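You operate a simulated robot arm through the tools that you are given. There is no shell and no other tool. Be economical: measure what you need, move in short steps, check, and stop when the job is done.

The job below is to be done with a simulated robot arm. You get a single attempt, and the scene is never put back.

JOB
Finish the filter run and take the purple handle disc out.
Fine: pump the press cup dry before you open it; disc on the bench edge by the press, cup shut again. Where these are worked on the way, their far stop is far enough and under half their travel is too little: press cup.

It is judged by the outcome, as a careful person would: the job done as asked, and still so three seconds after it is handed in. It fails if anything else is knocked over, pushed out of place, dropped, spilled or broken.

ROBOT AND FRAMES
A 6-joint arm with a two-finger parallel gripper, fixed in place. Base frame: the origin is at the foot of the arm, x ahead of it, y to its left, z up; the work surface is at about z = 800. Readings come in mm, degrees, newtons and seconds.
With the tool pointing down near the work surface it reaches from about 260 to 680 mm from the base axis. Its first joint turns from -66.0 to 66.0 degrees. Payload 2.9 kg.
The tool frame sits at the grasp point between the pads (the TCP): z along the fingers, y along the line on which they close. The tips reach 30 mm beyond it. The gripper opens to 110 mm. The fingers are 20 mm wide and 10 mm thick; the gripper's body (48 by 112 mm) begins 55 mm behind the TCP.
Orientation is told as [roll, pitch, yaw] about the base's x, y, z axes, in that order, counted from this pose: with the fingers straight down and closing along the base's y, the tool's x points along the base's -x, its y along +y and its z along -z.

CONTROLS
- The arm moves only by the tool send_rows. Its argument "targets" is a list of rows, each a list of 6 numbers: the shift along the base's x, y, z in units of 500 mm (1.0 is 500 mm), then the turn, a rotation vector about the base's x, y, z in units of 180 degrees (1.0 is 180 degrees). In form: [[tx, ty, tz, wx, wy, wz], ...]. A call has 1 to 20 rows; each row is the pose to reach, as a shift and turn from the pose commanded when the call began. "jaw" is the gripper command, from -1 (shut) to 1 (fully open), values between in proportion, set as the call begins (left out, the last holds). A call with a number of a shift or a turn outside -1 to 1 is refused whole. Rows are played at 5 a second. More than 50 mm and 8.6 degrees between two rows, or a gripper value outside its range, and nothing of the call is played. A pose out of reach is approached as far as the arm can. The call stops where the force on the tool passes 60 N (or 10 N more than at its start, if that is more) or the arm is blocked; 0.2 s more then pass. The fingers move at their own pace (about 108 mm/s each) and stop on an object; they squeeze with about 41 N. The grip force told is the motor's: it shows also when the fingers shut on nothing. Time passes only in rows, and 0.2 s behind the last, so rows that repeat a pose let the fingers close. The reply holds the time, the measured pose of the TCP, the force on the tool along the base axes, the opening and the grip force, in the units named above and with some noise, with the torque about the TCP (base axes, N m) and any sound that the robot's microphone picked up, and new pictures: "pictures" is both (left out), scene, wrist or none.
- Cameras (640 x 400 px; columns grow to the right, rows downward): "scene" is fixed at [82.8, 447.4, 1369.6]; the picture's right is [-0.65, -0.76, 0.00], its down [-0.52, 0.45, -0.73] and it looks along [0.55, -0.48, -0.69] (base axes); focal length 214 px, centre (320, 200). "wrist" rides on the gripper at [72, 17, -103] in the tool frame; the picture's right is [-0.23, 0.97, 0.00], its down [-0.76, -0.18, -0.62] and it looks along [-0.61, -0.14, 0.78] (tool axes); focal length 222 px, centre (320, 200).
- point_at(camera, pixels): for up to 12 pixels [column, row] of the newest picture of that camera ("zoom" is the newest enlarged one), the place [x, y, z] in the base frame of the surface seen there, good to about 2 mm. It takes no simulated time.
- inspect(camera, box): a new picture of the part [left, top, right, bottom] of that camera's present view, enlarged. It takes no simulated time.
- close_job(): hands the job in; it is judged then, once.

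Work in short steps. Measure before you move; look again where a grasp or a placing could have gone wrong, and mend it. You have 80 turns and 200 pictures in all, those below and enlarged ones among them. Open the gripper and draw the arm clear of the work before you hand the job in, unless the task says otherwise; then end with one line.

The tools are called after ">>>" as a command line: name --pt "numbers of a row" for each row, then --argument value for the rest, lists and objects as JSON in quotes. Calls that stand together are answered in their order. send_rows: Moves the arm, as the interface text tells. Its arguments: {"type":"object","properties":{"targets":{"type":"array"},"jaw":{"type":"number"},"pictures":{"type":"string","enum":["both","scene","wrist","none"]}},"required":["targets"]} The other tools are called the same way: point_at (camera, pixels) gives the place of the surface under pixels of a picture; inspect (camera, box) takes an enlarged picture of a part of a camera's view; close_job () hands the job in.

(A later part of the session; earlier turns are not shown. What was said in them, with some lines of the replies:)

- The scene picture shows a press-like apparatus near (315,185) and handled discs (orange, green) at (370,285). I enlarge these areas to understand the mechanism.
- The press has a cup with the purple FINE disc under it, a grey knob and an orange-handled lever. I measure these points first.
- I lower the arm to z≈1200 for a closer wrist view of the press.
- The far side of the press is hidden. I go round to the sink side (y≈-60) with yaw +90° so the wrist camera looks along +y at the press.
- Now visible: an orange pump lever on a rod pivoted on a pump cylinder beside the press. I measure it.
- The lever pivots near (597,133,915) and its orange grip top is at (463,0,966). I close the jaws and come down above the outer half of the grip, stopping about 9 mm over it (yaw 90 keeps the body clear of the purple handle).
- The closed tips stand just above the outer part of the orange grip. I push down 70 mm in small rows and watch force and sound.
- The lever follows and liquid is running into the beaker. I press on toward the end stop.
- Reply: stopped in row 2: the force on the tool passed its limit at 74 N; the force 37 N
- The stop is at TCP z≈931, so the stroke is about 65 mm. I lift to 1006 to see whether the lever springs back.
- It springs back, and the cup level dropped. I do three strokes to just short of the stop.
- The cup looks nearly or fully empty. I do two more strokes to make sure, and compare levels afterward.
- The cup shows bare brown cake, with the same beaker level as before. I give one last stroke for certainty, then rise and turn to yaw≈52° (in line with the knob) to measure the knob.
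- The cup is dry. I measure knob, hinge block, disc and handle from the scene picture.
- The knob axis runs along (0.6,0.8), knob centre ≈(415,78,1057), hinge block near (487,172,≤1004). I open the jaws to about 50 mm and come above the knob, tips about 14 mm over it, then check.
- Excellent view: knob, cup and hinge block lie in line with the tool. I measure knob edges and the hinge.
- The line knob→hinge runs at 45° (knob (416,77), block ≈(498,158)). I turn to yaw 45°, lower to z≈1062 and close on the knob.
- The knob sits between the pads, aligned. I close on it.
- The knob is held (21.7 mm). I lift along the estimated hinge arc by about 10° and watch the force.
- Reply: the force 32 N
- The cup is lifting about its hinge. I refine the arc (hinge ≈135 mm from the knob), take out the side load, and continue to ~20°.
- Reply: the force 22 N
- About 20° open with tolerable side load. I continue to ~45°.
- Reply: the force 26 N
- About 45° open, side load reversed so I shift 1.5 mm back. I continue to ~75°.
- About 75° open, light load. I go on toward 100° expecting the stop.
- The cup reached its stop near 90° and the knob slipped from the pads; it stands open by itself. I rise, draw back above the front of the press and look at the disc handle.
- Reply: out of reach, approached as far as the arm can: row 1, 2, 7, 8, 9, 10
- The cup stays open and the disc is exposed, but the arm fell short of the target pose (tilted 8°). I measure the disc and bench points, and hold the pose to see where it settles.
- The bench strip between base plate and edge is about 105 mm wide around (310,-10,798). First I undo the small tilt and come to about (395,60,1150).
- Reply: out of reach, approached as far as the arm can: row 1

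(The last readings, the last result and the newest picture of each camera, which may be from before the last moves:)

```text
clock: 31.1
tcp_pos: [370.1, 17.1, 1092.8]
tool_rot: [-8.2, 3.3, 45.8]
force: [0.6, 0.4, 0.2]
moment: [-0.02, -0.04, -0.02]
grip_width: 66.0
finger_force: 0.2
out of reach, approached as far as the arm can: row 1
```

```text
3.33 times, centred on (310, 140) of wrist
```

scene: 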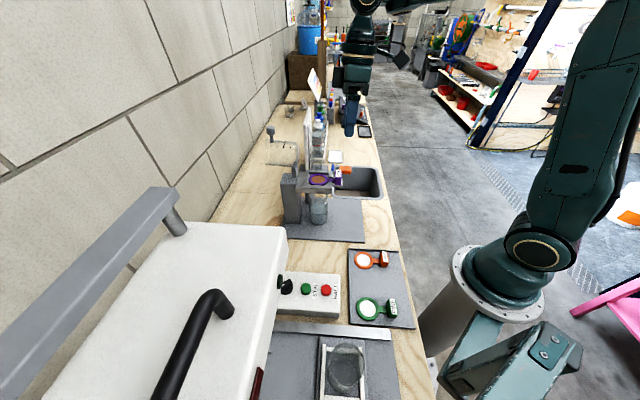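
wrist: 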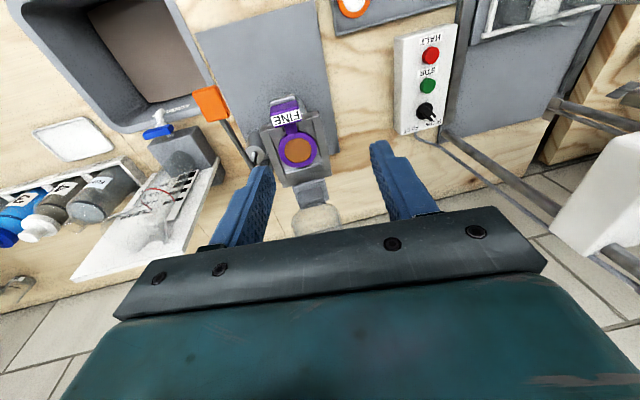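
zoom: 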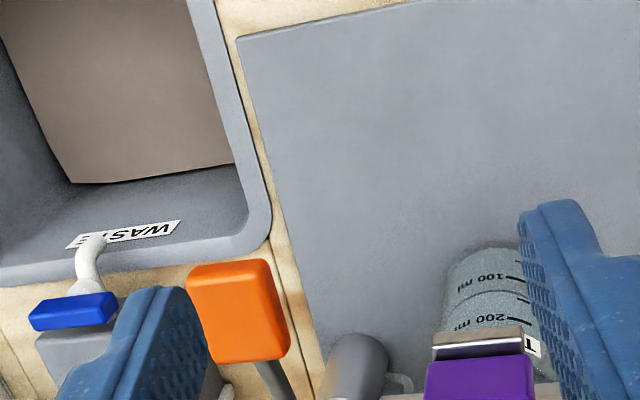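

The reference pose was the commanded one, so the correction overshot harmlessly. I reverse the tilt and back up a little for viewing.

>>> send_rows --pt "0.005 0.01 0.02 0.0218 0.009 -0.003" --pt "0.015 0.02 0.05 0.0436 0.0181 -0.0055" --pt "0.03 0.046 0.07 0.0436 0.0181 -0.0055" --pt "0.03 0.046 0.07 0.0436 0.0181 -0.0055" --pictures "none"

>>> inspect --camera "wrist" --box '[240, 80, 380, 200]'

```text
clock: 32.1
tcp_pos: [386.4, 38.7, 1126.9]
tool_rot: [-0.3, -0.1, 45.0]
force: [-0.8, -0.1, 0.2]
moment: [0.02, 0.05, -0.03]
grip_width: 66.0
finger_force: 0.1
```

```text
3.33 times, centred on (310, 140) of wrist
```

zoom: 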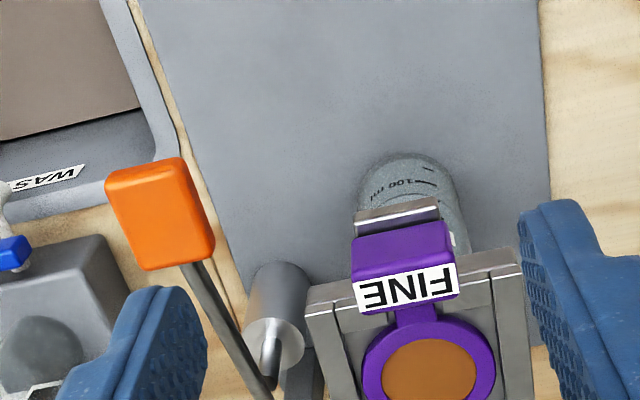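

Now straight. I measure the purple handle's corners and the surfaces beside it.

>>> point_at --camera "zoom" --pixels '[[358, 245], [445, 228], [362, 272], [450, 258], [405, 240], [405, 265], [405, 290], [400, 213], [435, 300], [415, 310], [370, 370], [430, 365]]'

```text
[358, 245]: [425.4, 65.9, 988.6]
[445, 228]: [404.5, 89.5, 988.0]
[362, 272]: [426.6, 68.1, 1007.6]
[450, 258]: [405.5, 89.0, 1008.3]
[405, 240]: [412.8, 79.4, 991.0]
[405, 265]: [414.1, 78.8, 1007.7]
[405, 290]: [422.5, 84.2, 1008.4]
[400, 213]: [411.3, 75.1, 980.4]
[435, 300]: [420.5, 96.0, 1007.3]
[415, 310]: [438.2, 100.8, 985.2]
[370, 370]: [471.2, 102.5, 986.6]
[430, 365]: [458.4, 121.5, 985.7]
```

Handle block: 30 mm wide, centre ≈(421,83.5), z 980–1008. I descend over it with tips at z≈985.

>>> send_rows --pt "0.035 0.045 0 0 0 0" --pt "0.069 0.0896 0 0 0 0" --pt "0.069 0.0896 -0.08 0 0 0" --pt "0.069 0.0896 -0.15 0 0 0" --pt "0.069 0.0896 -0.2 0 0 0" --pt "0.069 0.0896 -0.224 0 0 0" --pictures "none"

>>> inspect --camera "wrist" --box '[240, 100, 400, 240]'

>>> inspect --camera "scene" --box '[270, 115, 370, 215]'

```text
clock: 33.5
tcp_pos: [420.7, 81.5, 1015.6]
tool_rot: [-0.3, 0.0, 45.0]
force: [-0.6, -0.9, -0.3]
moment: [-0.01, -0.01, -0.01]
grip_width: 65.9
finger_force: 0.1
```

```text
2.86 times, centred on (320, 170) of wrist
```

zoom: 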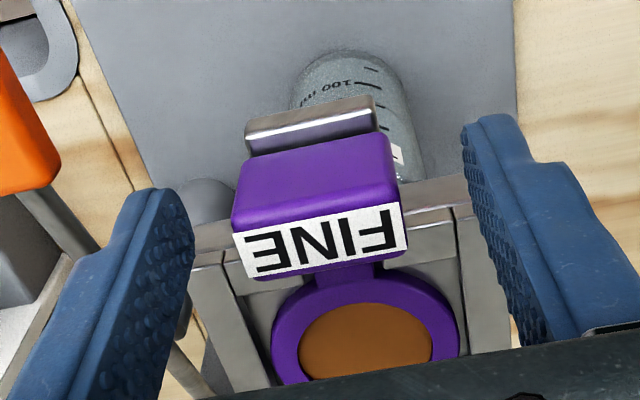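

```text
4.00 times, centred on (320, 165) of scene
```

zoom: 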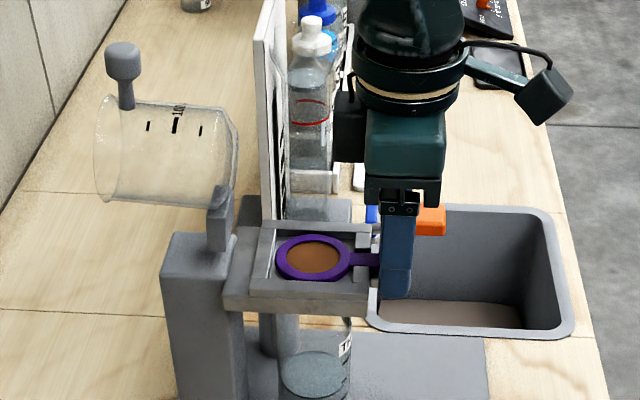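

The handle is centred between the pads. I close.

>>> send_rows --pt "0 0 0 0 0 0" --pt "0 0 0 0 0 0" --pt "0 0 0 0 0 0" --jaw -1 --pictures "none"

>>> inspect --camera "wrist" --box '[240, 100, 400, 240]'

```text
clock: 34.4
tcp_pos: [420.9, 81.8, 1016.5]
tool_rot: [-0.3, -0.2, 45.0]
force: [-0.6, 0.6, -0.1]
moment: [-0.01, -0.02, 0.02]
grip_width: 34.4
finger_force: 41.3
```

```text
2.86 times, centred on (320, 170) of wrist
```

zoom: 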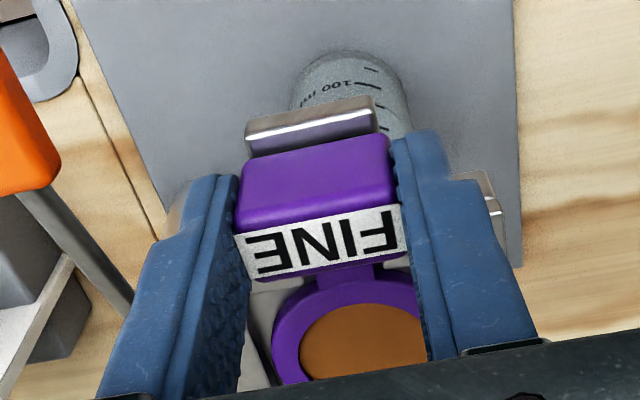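

Gripped at 34.4 mm with no side load. I lift straight up in small rows to 60 mm.

>>> send_rows --pt "0 0 0.01 0 0 0" --pt "0 0 0.02 0 0 0" --pt "0 0 0.04 0 0 0" --pt "0 0 0.06 0 0 0" --pt "0 0 0.09 0 0 0" --pt "0 0 0.12 0 0 0" --pictures "wrist"

>>> inspect --camera "scene" --box '[270, 95, 390, 215]'

```text
clock: 35.8
tcp_pos: [421.3, 83.8, 1075.7]
tool_rot: [-0.4, 0.0, 44.9]
force: [-0.8, 0.6, -1.2]
moment: [0.03, -0.01, 0.01]
grip_width: 34.2
finger_force: 40.5
```

wrist: 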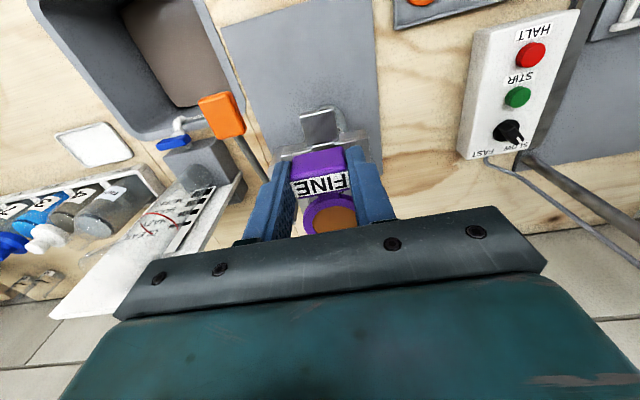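

```text
3.33 times, centred on (330, 155) of scene
```

zoom: 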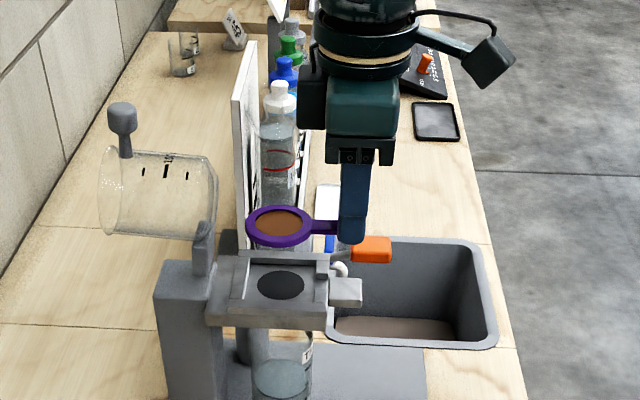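

The disc is free and level, the cake intact. I draw back to the bench strip and turn −90° so the disc lies parallel to the bench edge, staying high.

>>> send_rows --pt "-0.04 -0.04 0 0 0 0" --pt "-0.08 -0.08 0 0 0 0" --pt "-0.12 -0.12 0 0 0 0" --pt "-0.15 -0.15 0 0 0 -0.02" --pt "-0.162 -0.158 0 0 0 -0.06" --pt "-0.17 -0.158 0 0 0 -0.1" --pt "-0.18 -0.158 0 0 0 -0.14" --pt "-0.19 -0.158 0 0 0 -0.18" --pt "-0.2 -0.158 0 0 0 -0.22" --pt "-0.21 -0.158 0 0 0 -0.26" --pt "-0.22 -0.158 0 0 0 -0.3" --pt "-0.23 -0.158 0 0 0 -0.34" --pt "-0.24 -0.158 0 0 0 -0.38" --pt "-0.25 -0.158 0 0 0 -0.42" --pt "-0.256 -0.158 0 0 0 -0.46" --pt "-0.258 -0.158 0 0 0 -0.5" --pt "-0.258 -0.158 0 0 0 -0.5" --pictures "both"

```text
clock: 39.4
tcp_pos: [292.7, 4.7, 1076.7]
tool_rot: [-0.3, -0.1, -45.2]
force: [0.0, -0.2, -0.4]
moment: [0.02, 0.01, 0.02]
grip_width: 34.4
finger_force: 41.3
```

scene: 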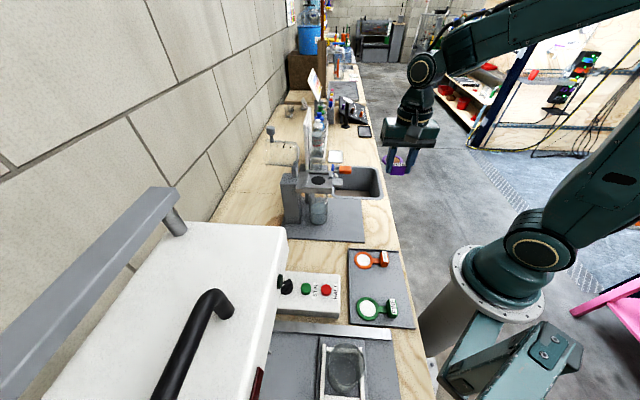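
wrist: 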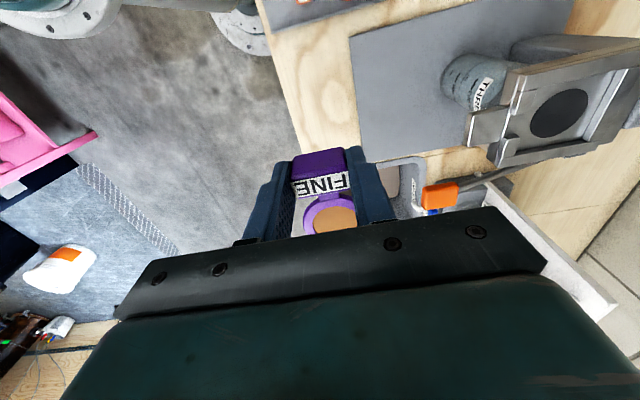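

The disc hangs over the strip, level. I verify the bench edge and plate edge positions before lowering.

>>> point_at --camera "wrist" --pixels '[[280, 50], [290, 80], [302, 120], [312, 120], [352, 80], [359, 150], [385, 165], [372, 155]]'

>>> point_at --camera "scene" --pixels '[[383, 190], [381, 200], [386, 210], [390, 225], [392, 235], [396, 245], [370, 215], [377, 222]]'

```text
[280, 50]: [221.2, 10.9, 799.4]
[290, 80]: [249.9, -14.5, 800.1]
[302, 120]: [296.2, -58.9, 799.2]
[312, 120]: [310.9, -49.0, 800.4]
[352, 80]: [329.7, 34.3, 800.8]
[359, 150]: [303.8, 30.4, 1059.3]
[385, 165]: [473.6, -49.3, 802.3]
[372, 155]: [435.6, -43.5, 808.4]
```

```text
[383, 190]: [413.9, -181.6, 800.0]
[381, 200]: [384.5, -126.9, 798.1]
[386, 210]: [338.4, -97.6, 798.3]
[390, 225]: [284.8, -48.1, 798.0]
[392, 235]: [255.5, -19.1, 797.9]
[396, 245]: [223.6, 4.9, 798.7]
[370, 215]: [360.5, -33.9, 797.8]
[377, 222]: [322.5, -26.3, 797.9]
```

Strip confirmed (edge x+y≈228, plate x+y≈365; my line is 297). I lower to about z=850.

>>> send_rows --pt "0 0 -0.08 0 0 0" --pt "0 0 -0.16 0 0 0" --pt "0 0 -0.24 0 0 0" --pt "0 0 -0.32 0 0 0" --pt "0 0 -0.38 0 0 0" --pt "0 0 -0.42 0 0 0" --pt "0 0 -0.452 0 0 0" --pt "0 0 -0.452 0 0 0" --pictures "wrist"

>>> inspect --camera "scene" --box '[330, 165, 430, 265]'

```text
clock: 41.1
tcp_pos: [291.3, 5.4, 847.7]
tool_rot: [-0.3, 0.0, -45.0]
force: [0.5, -0.1, 0.4]
moment: [0.01, 0.01, 0.01]
grip_width: 34.4
finger_force: 41.1
```

wrist: 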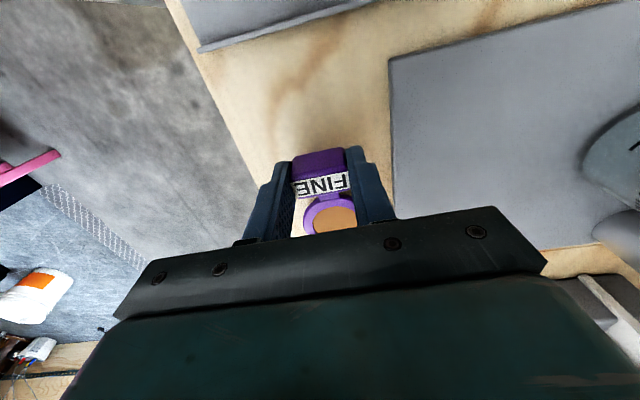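

```text
4.00 times, centred on (380, 215) of scene
```

zoom: 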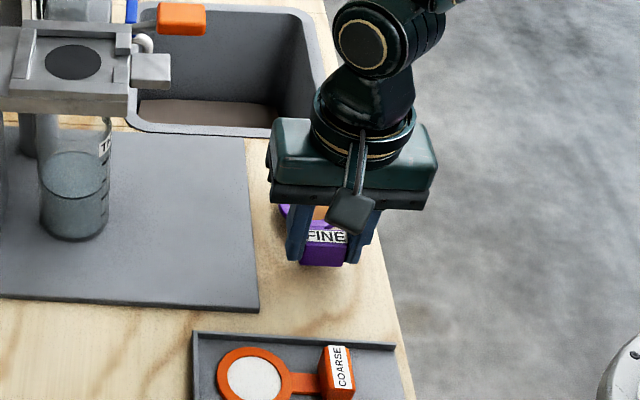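

I lower in 2–3 mm steps until it touches the bench.

>>> send_rows --pt "0 0 -0.006 0 0 0" --pt "0 0 -0.012 0 0 0" --pt "0 0 -0.017 0 0 0" --pt "0 0 -0.021 0 0 0" --pictures "none"

>>> inspect --camera "scene" --box '[350, 195, 410, 245]'

```text
clock: 42.1
tcp_pos: [291.4, 4.3, 839.3]
tool_rot: [-0.3, 0.0, -45.0]
force: [-0.9, -0.2, 0.2]
moment: [-0.02, -0.01, 0.01]
grip_width: 34.4
finger_force: 41.4
```

```text
8.00 times, centred on (380, 220) of scene
```

zoom: 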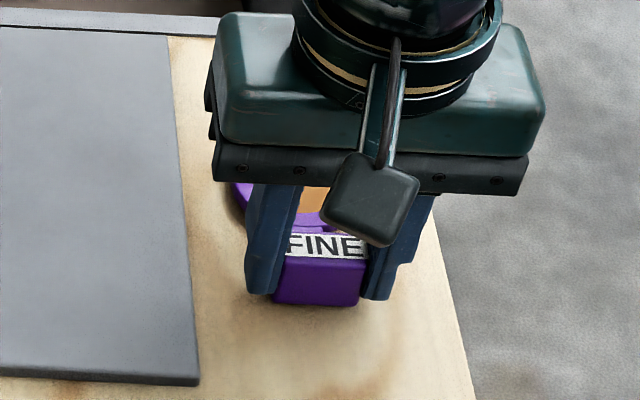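

No contact force yet and a small gap appears to remain; I go on down slowly.

>>> send_rows --pt "0 0 -0.003 0 0 0" --pt "0 0 -0.006 0 0 0" --pt "0 0 -0.009 0 0 0" --pt "0 0 -0.009 0 0 0" --pictures "none"

```text
clock: 43.1
tcp_pos: [292.9, 4.3, 835.2]
tool_rot: [-0.2, -0.1, -44.9]
force: [-1.9, 1.0, 9.6]
moment: [-0.09, -0.29, 0.01]
grip_width: 34.5
finger_force: 40.5
```

Contact (9.6 N at z 835). I open to about 60 mm and then rise straight up.

>>> send_rows --pt "0 0 0 0 0 0" --pt "0 0 0 0 0 0" --pt "0 0 0.02 0 0 0" --pt "0 0 0.06 0 0 0" --pt "0 0 0.12 0 0 0" --pt "0 0 0.2 0 0 0" --pt "0 0 0.3 0 0 0" --pt "0 0 0.4 0 0 0" --pt "0 0 0.5 0 0 0" --jaw 0.1 --pictures "both"

>>> inspect --camera "scene" --box '[340, 185, 420, 255]'

```text
clock: 45.1
tcp_pos: [292.8, 3.6, 1084.1]
tool_rot: [-0.3, -0.1, -45.0]
force: [-0.2, 0.8, 0.4]
moment: [-0.02, -0.02, 0.0]
grip_width: 60.6
finger_force: 0.0
```

scene: 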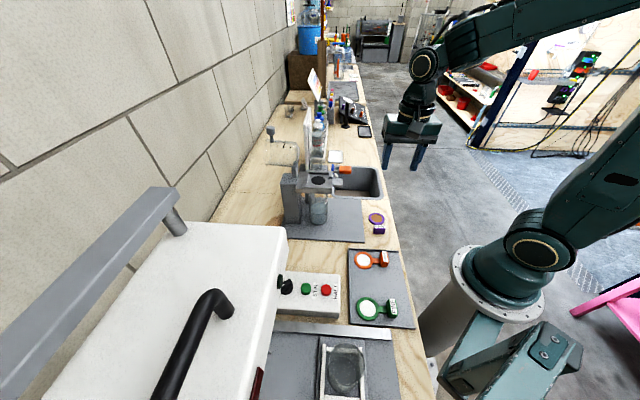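
wrist: 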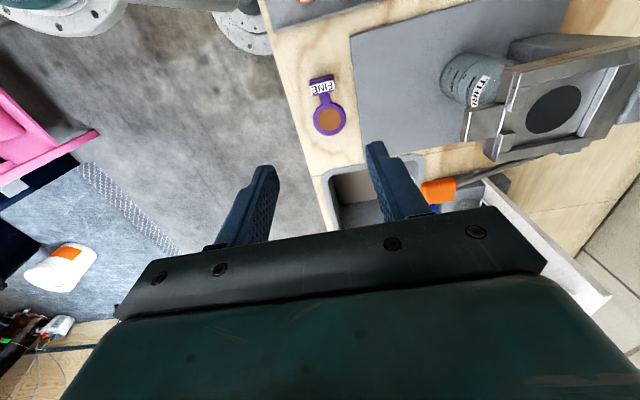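

```text
5.71 times, centred on (380, 220) of scene
```

zoom: 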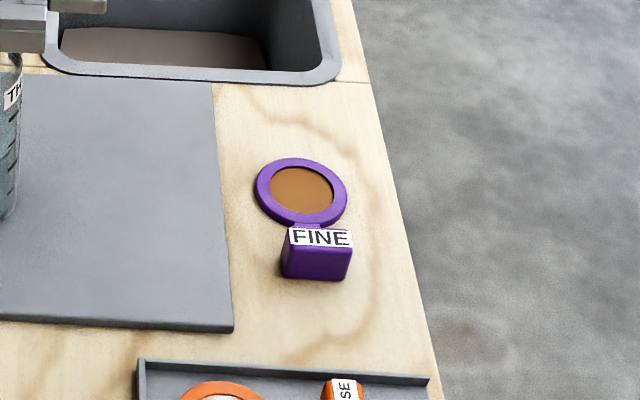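

The disc lies flat on the bench strip with cake intact. Now I measure the open cup's knob for closing.

>>> inspect --camera "scene" --box '[250, 115, 330, 195]'

>>> point_at --camera "scene" --pixels '[[270, 128], [270, 132], [268, 131], [272, 131], [271, 138], [296, 165], [290, 172], [280, 145]]'

```text
5.00 times, centred on (290, 155) of scene
```

zoom: 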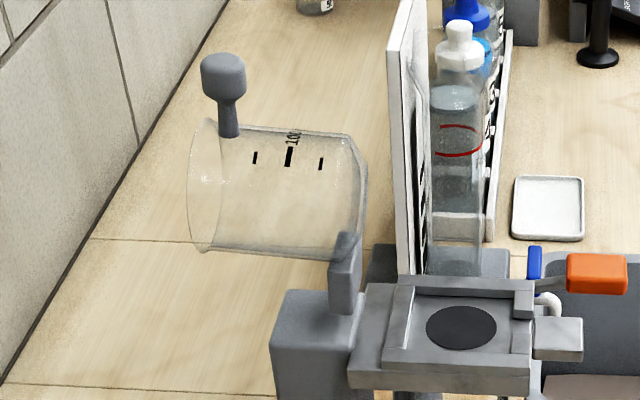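

```text
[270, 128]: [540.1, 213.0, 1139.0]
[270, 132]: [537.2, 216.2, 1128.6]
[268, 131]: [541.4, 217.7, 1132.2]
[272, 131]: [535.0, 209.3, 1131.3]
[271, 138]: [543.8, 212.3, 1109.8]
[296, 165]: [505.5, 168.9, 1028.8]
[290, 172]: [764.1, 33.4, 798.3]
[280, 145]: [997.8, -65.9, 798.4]
```

Knob centre is now ≈(545.5,206.5,1132), standing up. I first turn back to yaw 45° while rising to z≈1170 in front of the press.

>>> send_rows --pt "0.0 0.0 0.03 0 0 0.04" --pt "0.01 0.0 0.06 0 0 0.08" --pt "0.02 0.0 0.09 0 0 0.12" --pt "0.04 0.01 0.12 0 0 0.16" --pt "0.06 0.02 0.15 0 0 0.2" --pt "0.08 0.03 0.172 0 0 0.24" --pt "0.1 0.04 0.172 0 0 0.28" --pt "0.12 0.05 0.172 0 0 0.32" --pt "0.14 0.06 0.172 0 0 0.36" --pt "0.16 0.075 0.172 0 0 0.4" --pt "0.18 0.09 0.172 0 0 0.44" --pt "0.2 0.105 0.172 0 0 0.48" --pt "0.214 0.117 0.172 0 0 0.5" --pt "0.214 0.117 0.172 0 0 0.5" --pictures "none"

```text
clock: 48.1
tcp_pos: [400.3, 62.2, 1171.7]
tool_rot: [-0.4, -0.2, 45.1]
force: [-0.6, 0.5, -0.1]
moment: [0.0, 0.0, 0.03]
grip_width: 60.6
finger_force: 0.0
```

Pose good. I advance to about 36 mm short of the knob at z≈1172 and look.

>>> send_rows --pt "0.05 0.05 0 0 0 0" --pt "0.1 0.1 0 0 0 0" --pt "0.15 0.15 0 0 0 0" --pt "0.2 0.2 0 0 0 0" --pt "0.24 0.238 0 0 0 0" --pt "0.24 0.238 0 0 0 0" --pictures "none"

>>> inspect --camera "wrist" --box '[220, 80, 420, 230]'

>>> inspect --camera "scene" --box '[250, 95, 350, 195]'

```text
clock: 49.5
tcp_pos: [518.3, 181.6, 1170.1]
tool_rot: [-0.1, -0.1, 45.1]
force: [0.0, -0.2, -0.4]
moment: [-0.03, 0.01, 0.05]
grip_width: 60.4
finger_force: 0.0
```

```text
2.67 times, centred on (320, 155) of wrist
```

zoom: 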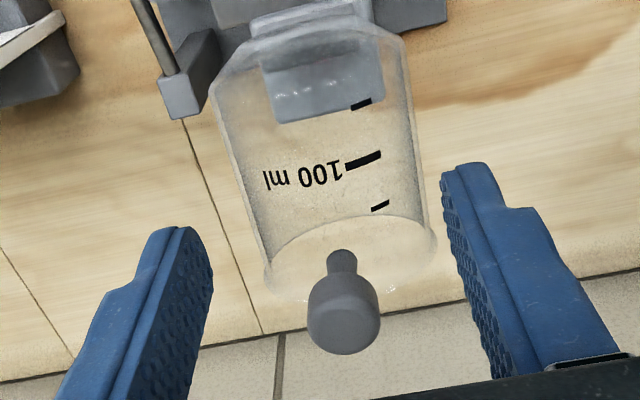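

```text
4.00 times, centred on (300, 145) of scene
```

zoom: 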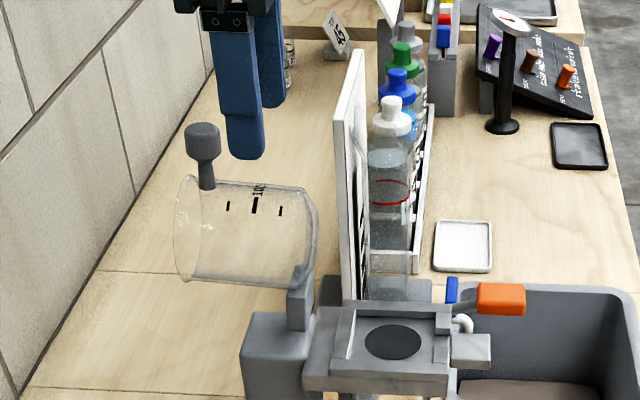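

The knob is centred between the fingers. I advance over it and lower to z≈1137.

>>> send_rows --pt "0.027 0.025 0 0 0 0" --pt "0.053 0.05 0 0 0 0" --pt "0.053 0.05 -0.03 0 0 0" --pt "0.053 0.05 -0.066 0 0 0" --pt "0.053 0.05 -0.066 0 0 0" --pictures "none"

>>> inspect --camera "wrist" --box '[220, 80, 420, 230]'

>>> inspect --camera "scene" --box '[250, 95, 350, 195]'

```text
clock: 50.8
tcp_pos: [546.9, 205.3, 1138.1]
tool_rot: [-0.1, -0.1, 45.0]
force: [0.0, -0.4, -0.4]
moment: [0.01, 0.0, -0.01]
grip_width: 60.5
finger_force: 0.0
```

```text
2.67 times, centred on (320, 155) of wrist
```

zoom: 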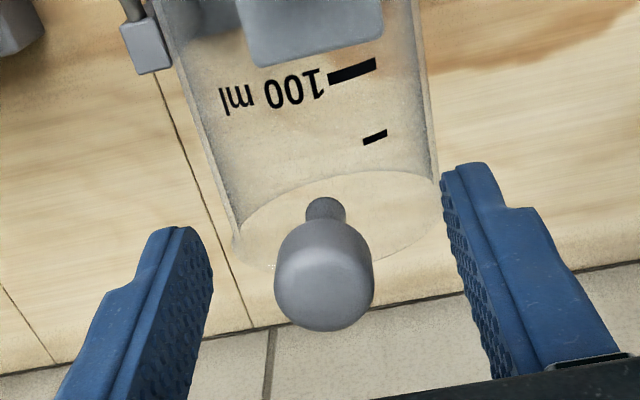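

```text
4.00 times, centred on (300, 145) of scene
```

zoom: 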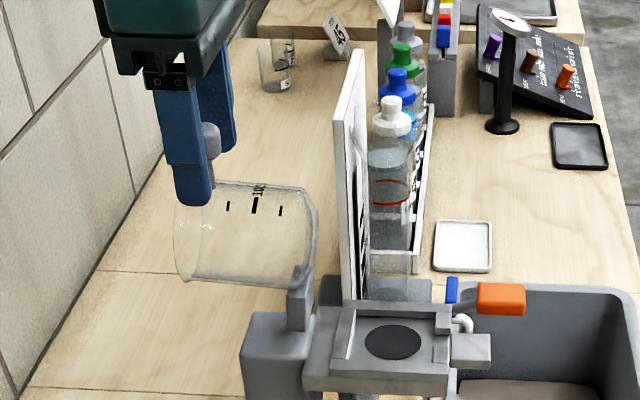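

The knob sits between the pads as in the first grip. I close on it.

>>> send_rows --pt "0 0 0 0 0 0" --pt "0 0 0 0 0 0" --pt "0 0 0 0 0 0" --jaw -1 --pictures "none"

>>> inspect --camera "wrist" --box '[220, 80, 420, 230]'

```text
clock: 51.5
tcp_pos: [546.7, 207.1, 1137.6]
tool_rot: [-0.2, 0.0, 45.1]
force: [-7.6, 5.6, -0.5]
moment: [0.59, 0.69, 0.08]
grip_width: 21.4
finger_force: 45.1
```

```text
2.67 times, centred on (320, 155) of wrist
```

zoom: 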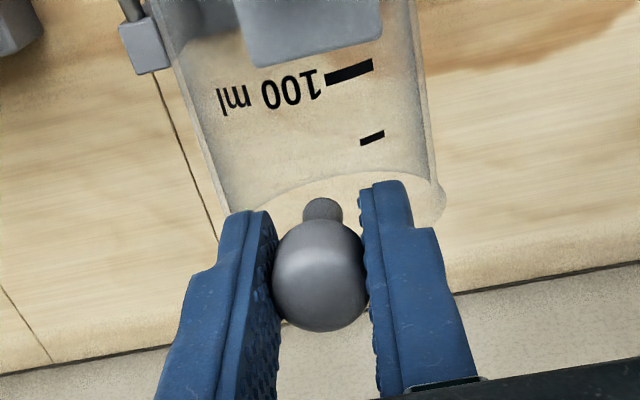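

Knob held (21.4 mm). I swing the cup back along the arc, first ~23°.

>>> send_rows --pt "-0.0105 -0.0085 0.004 0 0 0" --pt "-0.0198 -0.017 0.0078 0 0 0" --pt "-0.0414 -0.0386 0.0136 0 0 0" --pt "-0.0634 -0.0606 0.0164 0 0 0" --pt "-0.0854 -0.0826 0.0158 0 0 0" --pictures "none"

>>> inspect --camera "scene" --box '[250, 95, 350, 195]'

```text
clock: 52.8
tcp_pos: [505.9, 165.8, 1147.2]
tool_rot: [-0.4, -0.2, 45.0]
force: [9.2, 4.5, 10.8]
moment: [1.34, -0.61, 0.3]
grip_width: 21.7
finger_force: 44.8
```

```text
4.00 times, centred on (300, 145) of scene
```

zoom: 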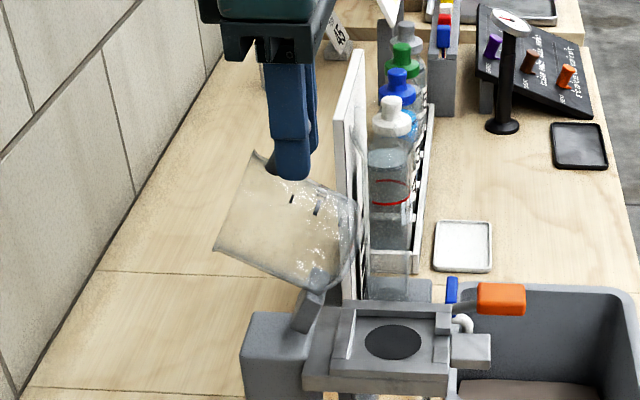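

Closing smoothly with small loads. I continue down to about 65° of the swing.

>>> send_rows --pt "-0.022 -0.022 -0.0068 0 0 0" --pt "-0.0434 -0.0434 -0.0138 0 0 0" --pt "-0.0642 -0.0642 -0.024 0 0 0" --pt "-0.0842 -0.0842 -0.037 0 0 0" --pt "-0.103 -0.103 -0.0532 0 0 0" --pt "-0.1208 -0.1208 -0.072 0 0 0" --pt "-0.1368 -0.1368 -0.0932 0 0 0" --pictures "none"

>>> inspect --camera "scene" --box '[260, 105, 360, 205]'

```text
clock: 53.5
tcp_pos: [494.2, 152.6, 1147.0]
tool_rot: [1.0, 0.5, 45.7]
force: [-5.9, 6.6, -0.4]
moment: [-0.23, -0.28, -0.43]
grip_width: 21.5
finger_force: 44.9
out of reach, approached as far as the arm can: row 1, 2, 3
stopped in row 3: the force on the tool passed its limit at 67 N (the readings are from after the stop); the commanded pose is now the measured one
```

```text
4.00 times, centred on (310, 155) of scene
```

zoom: 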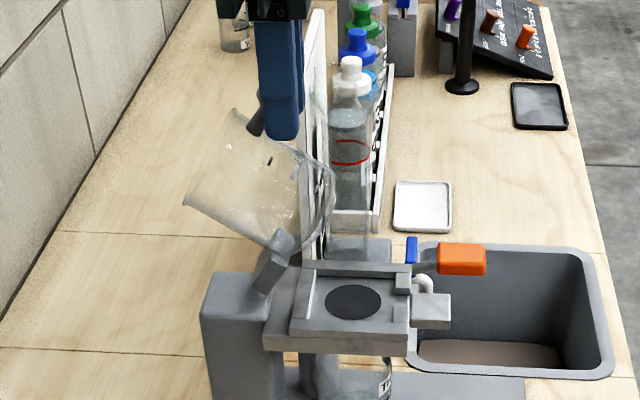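

The arm stopped early (67 N, "out of reach"). I look closely at the grip before moving.

>>> inspect --camera "wrist" --box '[220, 80, 420, 230]'

>>> inspect --camera "scene" --box '[300, 115, 350, 165]'

>>> send_rows --pt "0 0 0 0 0 0" --pictures "scene"

```text
2.67 times, centred on (320, 155) of wrist
```

zoom: 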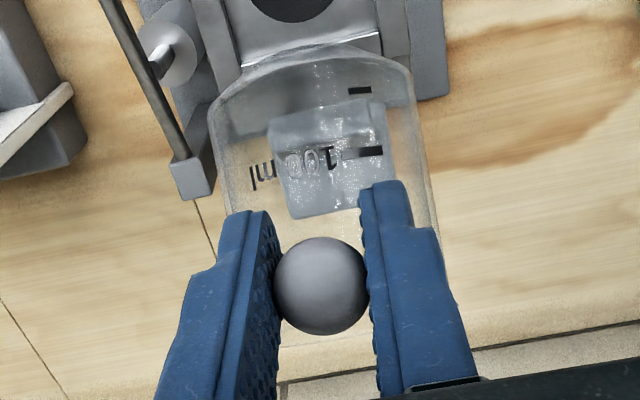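

```text
8.00 times, centred on (325, 140) of scene
```

zoom: 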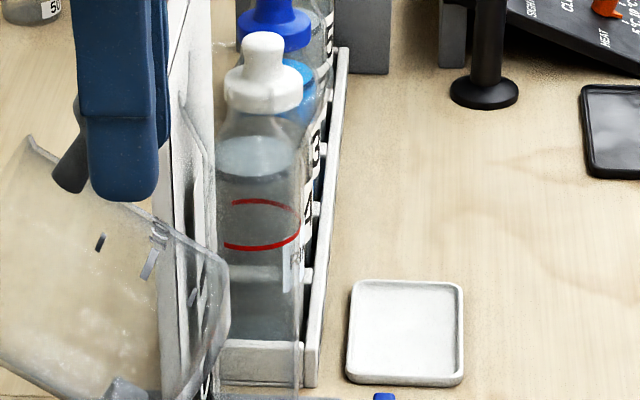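

```text
clock: 53.9
tcp_pos: [492.3, 153.5, 1147.8]
tool_rot: [1.1, 0.6, 45.6]
force: [-7.8, 9.9, -1.9]
moment: [-0.15, -0.41, -0.47]
grip_width: 21.7
finger_force: 45.5
```

scene: 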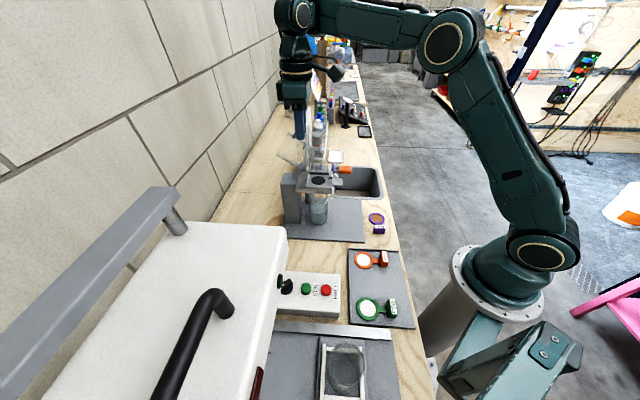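

The knob is still well held with the cup about 55° open. I try a small further step (~4°) to see whether the arm follows.

>>> send_rows --pt "-0.005 -0.005 -0.001 0 0 0" --pt "-0.009 -0.009 -0.003 0 0 0" --pt "-0.0136 -0.0136 -0.0048 0 0 0" --pt "-0.0136 -0.0136 -0.0048 0 0 0" --pictures "none"

```text
clock: 54.9
tcp_pos: [491.3, 150.6, 1146.9]
tool_rot: [2.8, 1.4, 45.0]
force: [7.0, -12.1, -31.5]
moment: [-1.33, 0.49, -0.54]
grip_width: 22.0
finger_force: 44.8
out of reach, approached as far as the arm can: row 2, 3, 4
```

The arm seems to sit at a joint limit for a vertical tool here. I try leaning the gripper body back (+u) by 8° about the hinge direction, which the round knob allows, at the same place.

>>> send_rows --pt "0.004 0.005 0.003 -0.0157 0.0157 0" --pt "0.004 0.005 0.003 -0.0314 0.0314 0" --pt "0.004 0.005 0.003 -0.0314 0.0314 0" --pictures "none"

```text
clock: 55.7
tcp_pos: [488.5, 148.7, 1149.9]
tool_rot: [0.8, 8.2, 45.7]
force: [-1.6, 12.7, 13.3]
moment: [0.8, -1.14, -0.18]
grip_width: 21.8
finger_force: 44.6
```

That pose was reached cleanly. I continue down the arc with additional lean per step.

>>> send_rows --pt "-0.009 -0.009 -0.006 -0.01 0.01 0" --pt "-0.0182 -0.0182 -0.0128 -0.02 0.02 0" --pt "-0.0285 -0.0285 -0.0185 -0.03 0.03 0" --pt "-0.039 -0.039 -0.0242 -0.04 0.04 0" --pictures "none"

>>> inspect --camera "scene" --box '[260, 105, 360, 205]'

```text
clock: 56.7
tcp_pos: [466.8, 129.6, 1134.2]
tool_rot: [1.1, 18.8, 45.5]
force: [-16.4, 19.0, 18.3]
moment: [0.83, -1.05, -0.12]
grip_width: 21.7
finger_force: 45.1
```

```text
4.00 times, centred on (310, 155) of scene
```

zoom: 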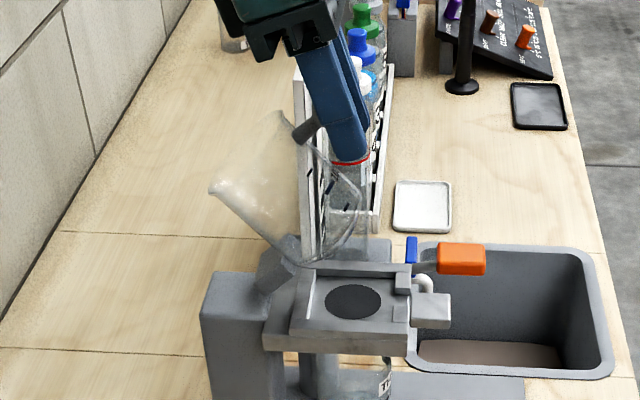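

Closing on: cup ~43° open, lean 19°. I continue to ~20° open holding this lean.

>>> send_rows --pt "-0.012 -0.008 -0.006 0 0 0" --pt "-0.022 -0.018 -0.0126 0 0 0" --pt "-0.0408 -0.0368 -0.0298 0 0 0" --pt "-0.0582 -0.0542 -0.0498 0 0 0" --pt "-0.0742 -0.0702 -0.0724 0 0 0" --pictures "none"

>>> inspect --camera "scene" --box '[270, 115, 370, 215]'

```text
clock: 57.9
tcp_pos: [437.5, 97.7, 1106.3]
tool_rot: [1.5, 18.9, 45.8]
force: [-20.7, 13.6, 13.5]
moment: [0.63, -0.87, -0.31]
grip_width: 21.0
finger_force: 45.0
out of reach, approached as far as the arm can: row 5
```

```text
4.00 times, centred on (320, 165) of scene
```

zoom: 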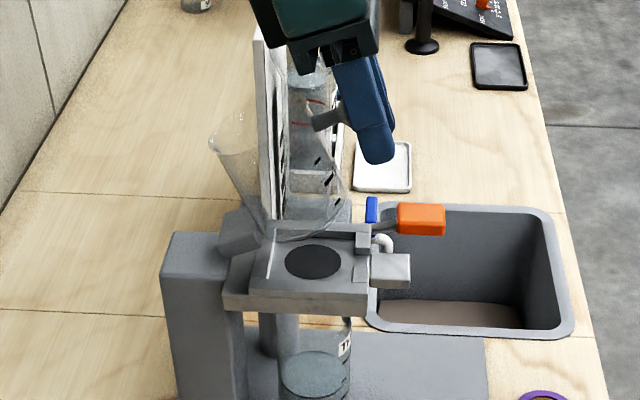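

Cup is ~25° open; the last row hit the limit again, so I add 8° more lean and step further.

>>> send_rows --pt "0 0 0 -0.0157 0.0157 0" --pt "0 0 0 -0.0314 0.0314 0" --pt "-0.0064 -0.0064 -0.01 -0.0314 0.0314 0" --pt "-0.0127 -0.0127 -0.0204 -0.0314 0.0314 0" --pictures "none"

>>> inspect --camera "scene" --box '[270, 115, 370, 215]'

>>> inspect --camera "wrist" --box '[220, 80, 420, 230]'

```text
clock: 58.9
tcp_pos: [431.3, 90.7, 1094.9]
tool_rot: [1.4, 26.6, 45.9]
force: [-25.3, 25.6, 12.0]
moment: [0.91, -1.06, -0.04]
grip_width: 21.7
finger_force: 45.1
```

```text
4.00 times, centred on (320, 165) of scene
```

zoom: 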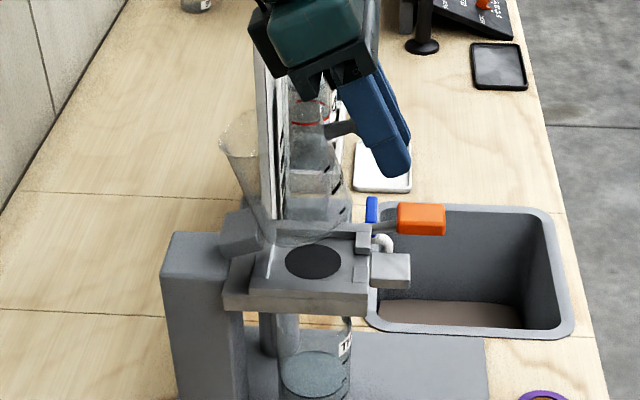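

```text
2.67 times, centred on (320, 155) of wrist
```

zoom: 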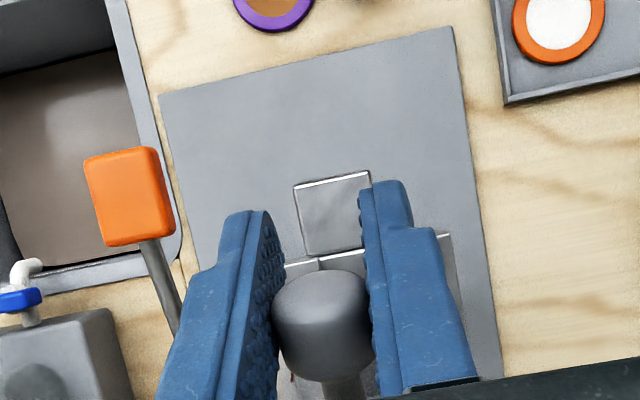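

Cup ~17° open. I continue down to the closed position with a bit more lean and a small side correction.

>>> send_rows --pt "-0.0085 -0.0035 -0.012 -0.008 0.008 0" --pt "-0.015 -0.01 -0.026 -0.016 0.016 0" --pt "-0.021 -0.016 -0.04 -0.024 0.024 0" --pt "-0.026 -0.021 -0.052 -0.03 0.03 0" --pictures "none"

>>> inspect --camera "scene" --box '[280, 125, 370, 215]'

```text
clock: 59.9
tcp_pos: [419.4, 79.7, 1069.9]
tool_rot: [1.2, 34.5, 45.7]
force: [-13.4, 2.9, 15.4]
moment: [0.95, -1.08, -0.25]
grip_width: 21.4
finger_force: 44.5
```

```text
4.44 times, centred on (325, 170) of scene
```

zoom: 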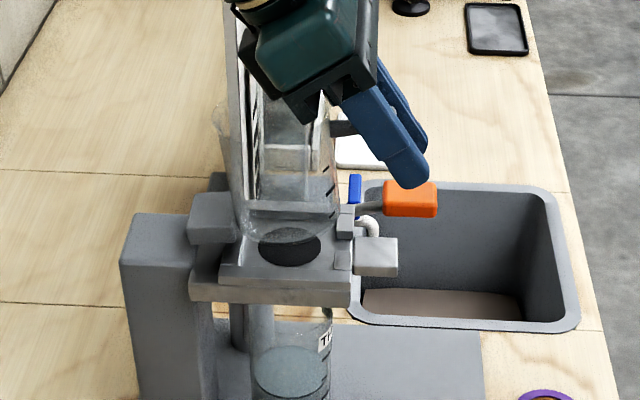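

Nearly shut (~5° left). I continue 14 mm further down along the arc until the seat resists.

>>> send_rows --pt "-0.003 -0.003 -0.009 0 0 0" --pt "-0.006 -0.006 -0.018 0 0 0" --pt "-0.0085 -0.0085 -0.028 0 0 0" --pt "-0.0085 -0.0085 -0.028 0 0 0" --pictures "none"

>>> inspect --camera "scene" --box '[280, 125, 370, 215]'

>>> inspect --camera "scene" --box '[300, 150, 350, 200]'

```text
clock: 60.9
tcp_pos: [414.8, 75.0, 1056.2]
tool_rot: [1.3, 34.3, 45.7]
force: [-5.3, -6.3, 12.7]
moment: [1.0, -0.84, 0.29]
grip_width: 21.0
finger_force: 44.9
```

```text
4.44 times, centred on (325, 170) of scene
```

zoom: 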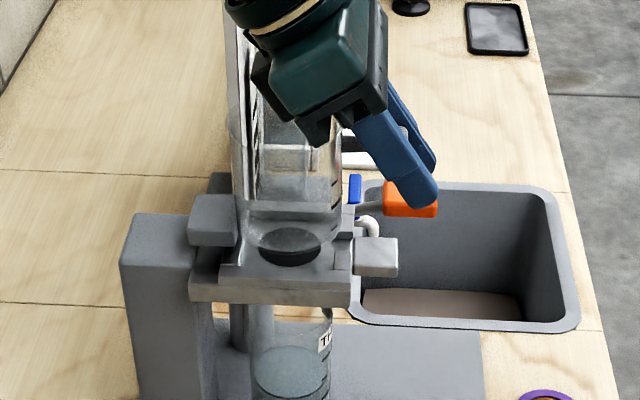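

```text
8.00 times, centred on (325, 175) of scene
```

zoom: 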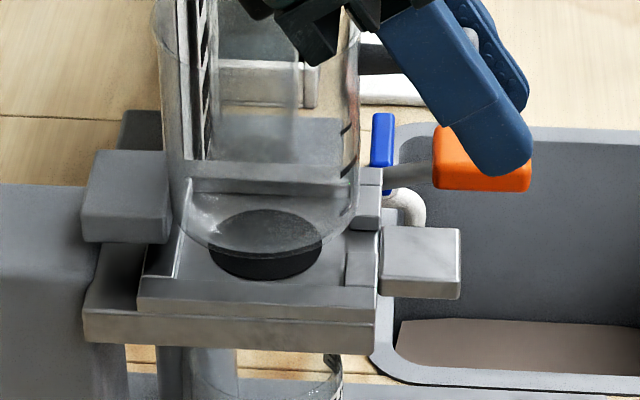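

It looks shut or almost. I press a few millimetres more to feel the stop.

>>> send_rows --pt "-0.001 -0.001 -0.004 0 0 0" --pt "-0.002 -0.002 -0.008 0 0 0" --pt "-0.003 -0.003 -0.012 0 0 0" --pictures "none"

>>> inspect --camera "scene" --box '[300, 150, 350, 200]'

```text
clock: 61.7
tcp_pos: [413.9, 73.2, 1052.9]
tool_rot: [1.0, 34.1, 45.7]
force: [-12.3, -3.2, 38.2]
moment: [0.67, -0.7, 0.55]
grip_width: 21.4
finger_force: 45.2
```

```text
8.00 times, centred on (325, 175) of scene
```

zoom: 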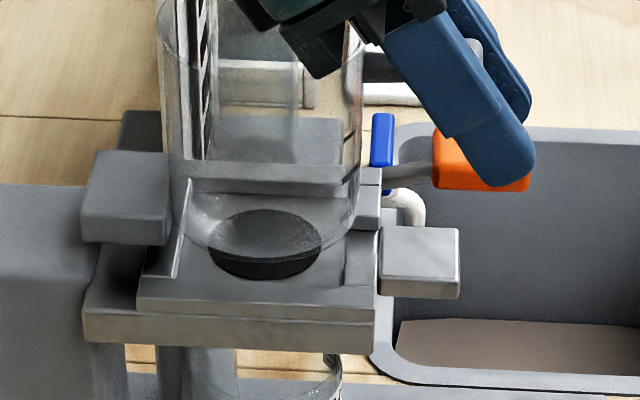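

Firm stop at 38 N: the cup is shut. I open the jaws and back off along the tool axis, then up.

>>> send_rows --pt "0 0 0.004 0 0 0" --pt "0 0 0.004 0 0 0" --pt "0.012 0.012 0.03 0 0 0" --pt "0.028 0.028 0.06 0 0 0" --pt "0.047 0.047 0.1 0 0 0" --pt "0.047 0.047 0.17 0 0 0" --pt "0.047 0.047 0.24 0 0 0" --pt "0.047 0.047 0.24 0 0 0" --jaw 0.1 --pictures "both"

>>> inspect --camera "scene" --box '[280, 125, 400, 245]'

```text
clock: 63.2
tcp_pos: [435.3, 99.5, 1137.8]
tool_rot: [1.2, 33.3, 45.0]
force: [2.1, -5.8, -21.6]
moment: [0.52, 0.15, 0.0]
grip_width: 60.5
finger_force: 0.0
out of reach, approached as far as the arm can: row 7
stopped in row 7: the force on the tool passed its limit at 80 N (the readings are from after the stop); the commanded pose is now the measured one
```

scene: 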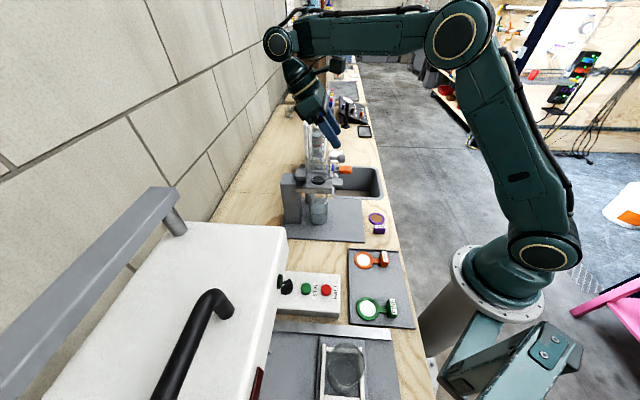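
wrist: 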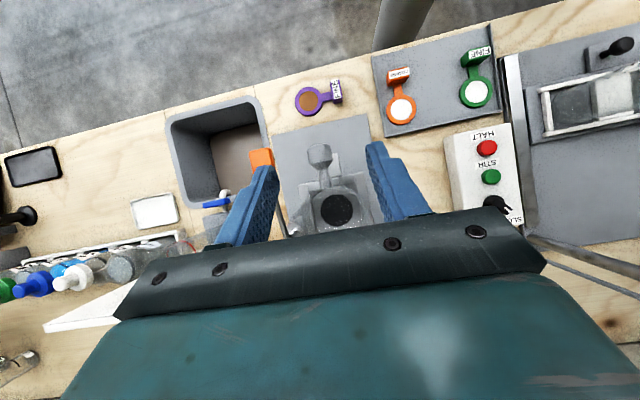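

```text
3.33 times, centred on (340, 185) of scene
```

zoom: 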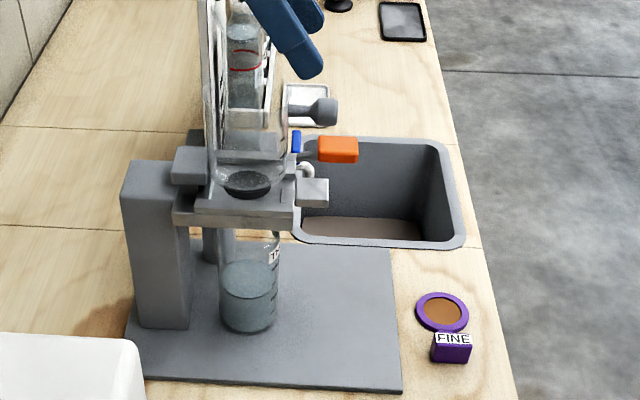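

The cup is shut and everything stands in place; the jaws are clear of the knob, but the arm met its own joint limit. I back away toward the robot at this height, keeping the lean.

>>> send_rows --pt "-0.03 -0.03 0 0 0 0" --pt "-0.06 -0.06 0 0 0 0" --pt "-0.09 -0.09 0 0 0 0" --pt "-0.12 -0.12 0 0 0 0" --pt "-0.15 -0.15 0 0 0 0" --pt "-0.15 -0.15 0 0 0 0" --pictures "scene"

```text
clock: 64.6
tcp_pos: [359.2, 25.4, 1139.2]
tool_rot: [1.2, 33.6, 44.8]
force: [-0.5, -0.4, 0.3]
moment: [0.0, -0.01, -0.01]
grip_width: 60.6
finger_force: 0.0
```

scene: 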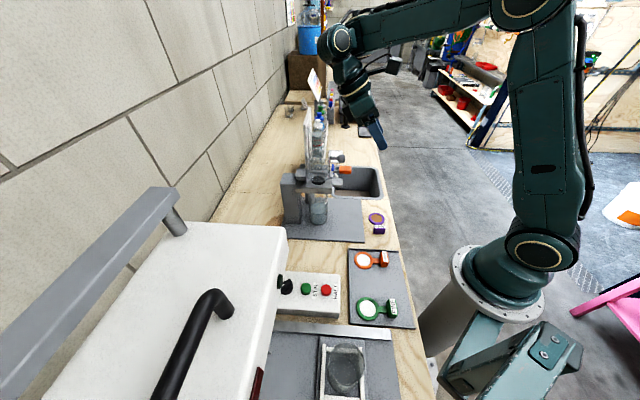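

The arm is clear. I check that the cup is seated by comparing the knob's height with the start.

>>> inspect --camera "scene" --box '[290, 145, 350, 200]'

>>> point_at --camera "scene" --pixels '[[342.3, 156.5], [340, 162], [335, 158.7], [331, 159], [301, 172], [298, 178], [376, 217], [378, 230]]'

```text
7.27 times, centred on (320, 172) of scene
```

zoom: 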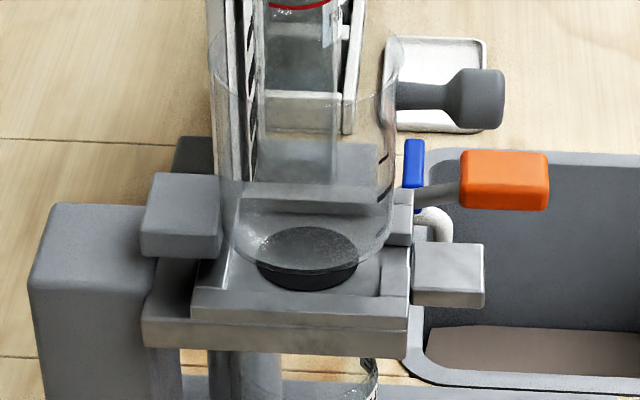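

```text
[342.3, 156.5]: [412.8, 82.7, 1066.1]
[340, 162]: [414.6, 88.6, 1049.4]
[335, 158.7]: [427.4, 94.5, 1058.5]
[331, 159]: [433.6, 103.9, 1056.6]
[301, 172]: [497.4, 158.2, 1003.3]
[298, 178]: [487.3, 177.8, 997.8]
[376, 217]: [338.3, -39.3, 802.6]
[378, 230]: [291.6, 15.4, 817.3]
```

The knob and hinge are back where they started, within 2 mm, so the cup is seated. The purple disc is on the bench strip and the lever is up, so I hand the job in.

>>> close_job

```text
The job is handed in.
```

The press cup was pumped dry before opening, the purple disc lies on the bench edge by the press with its cake intact, and the cup is shut again.
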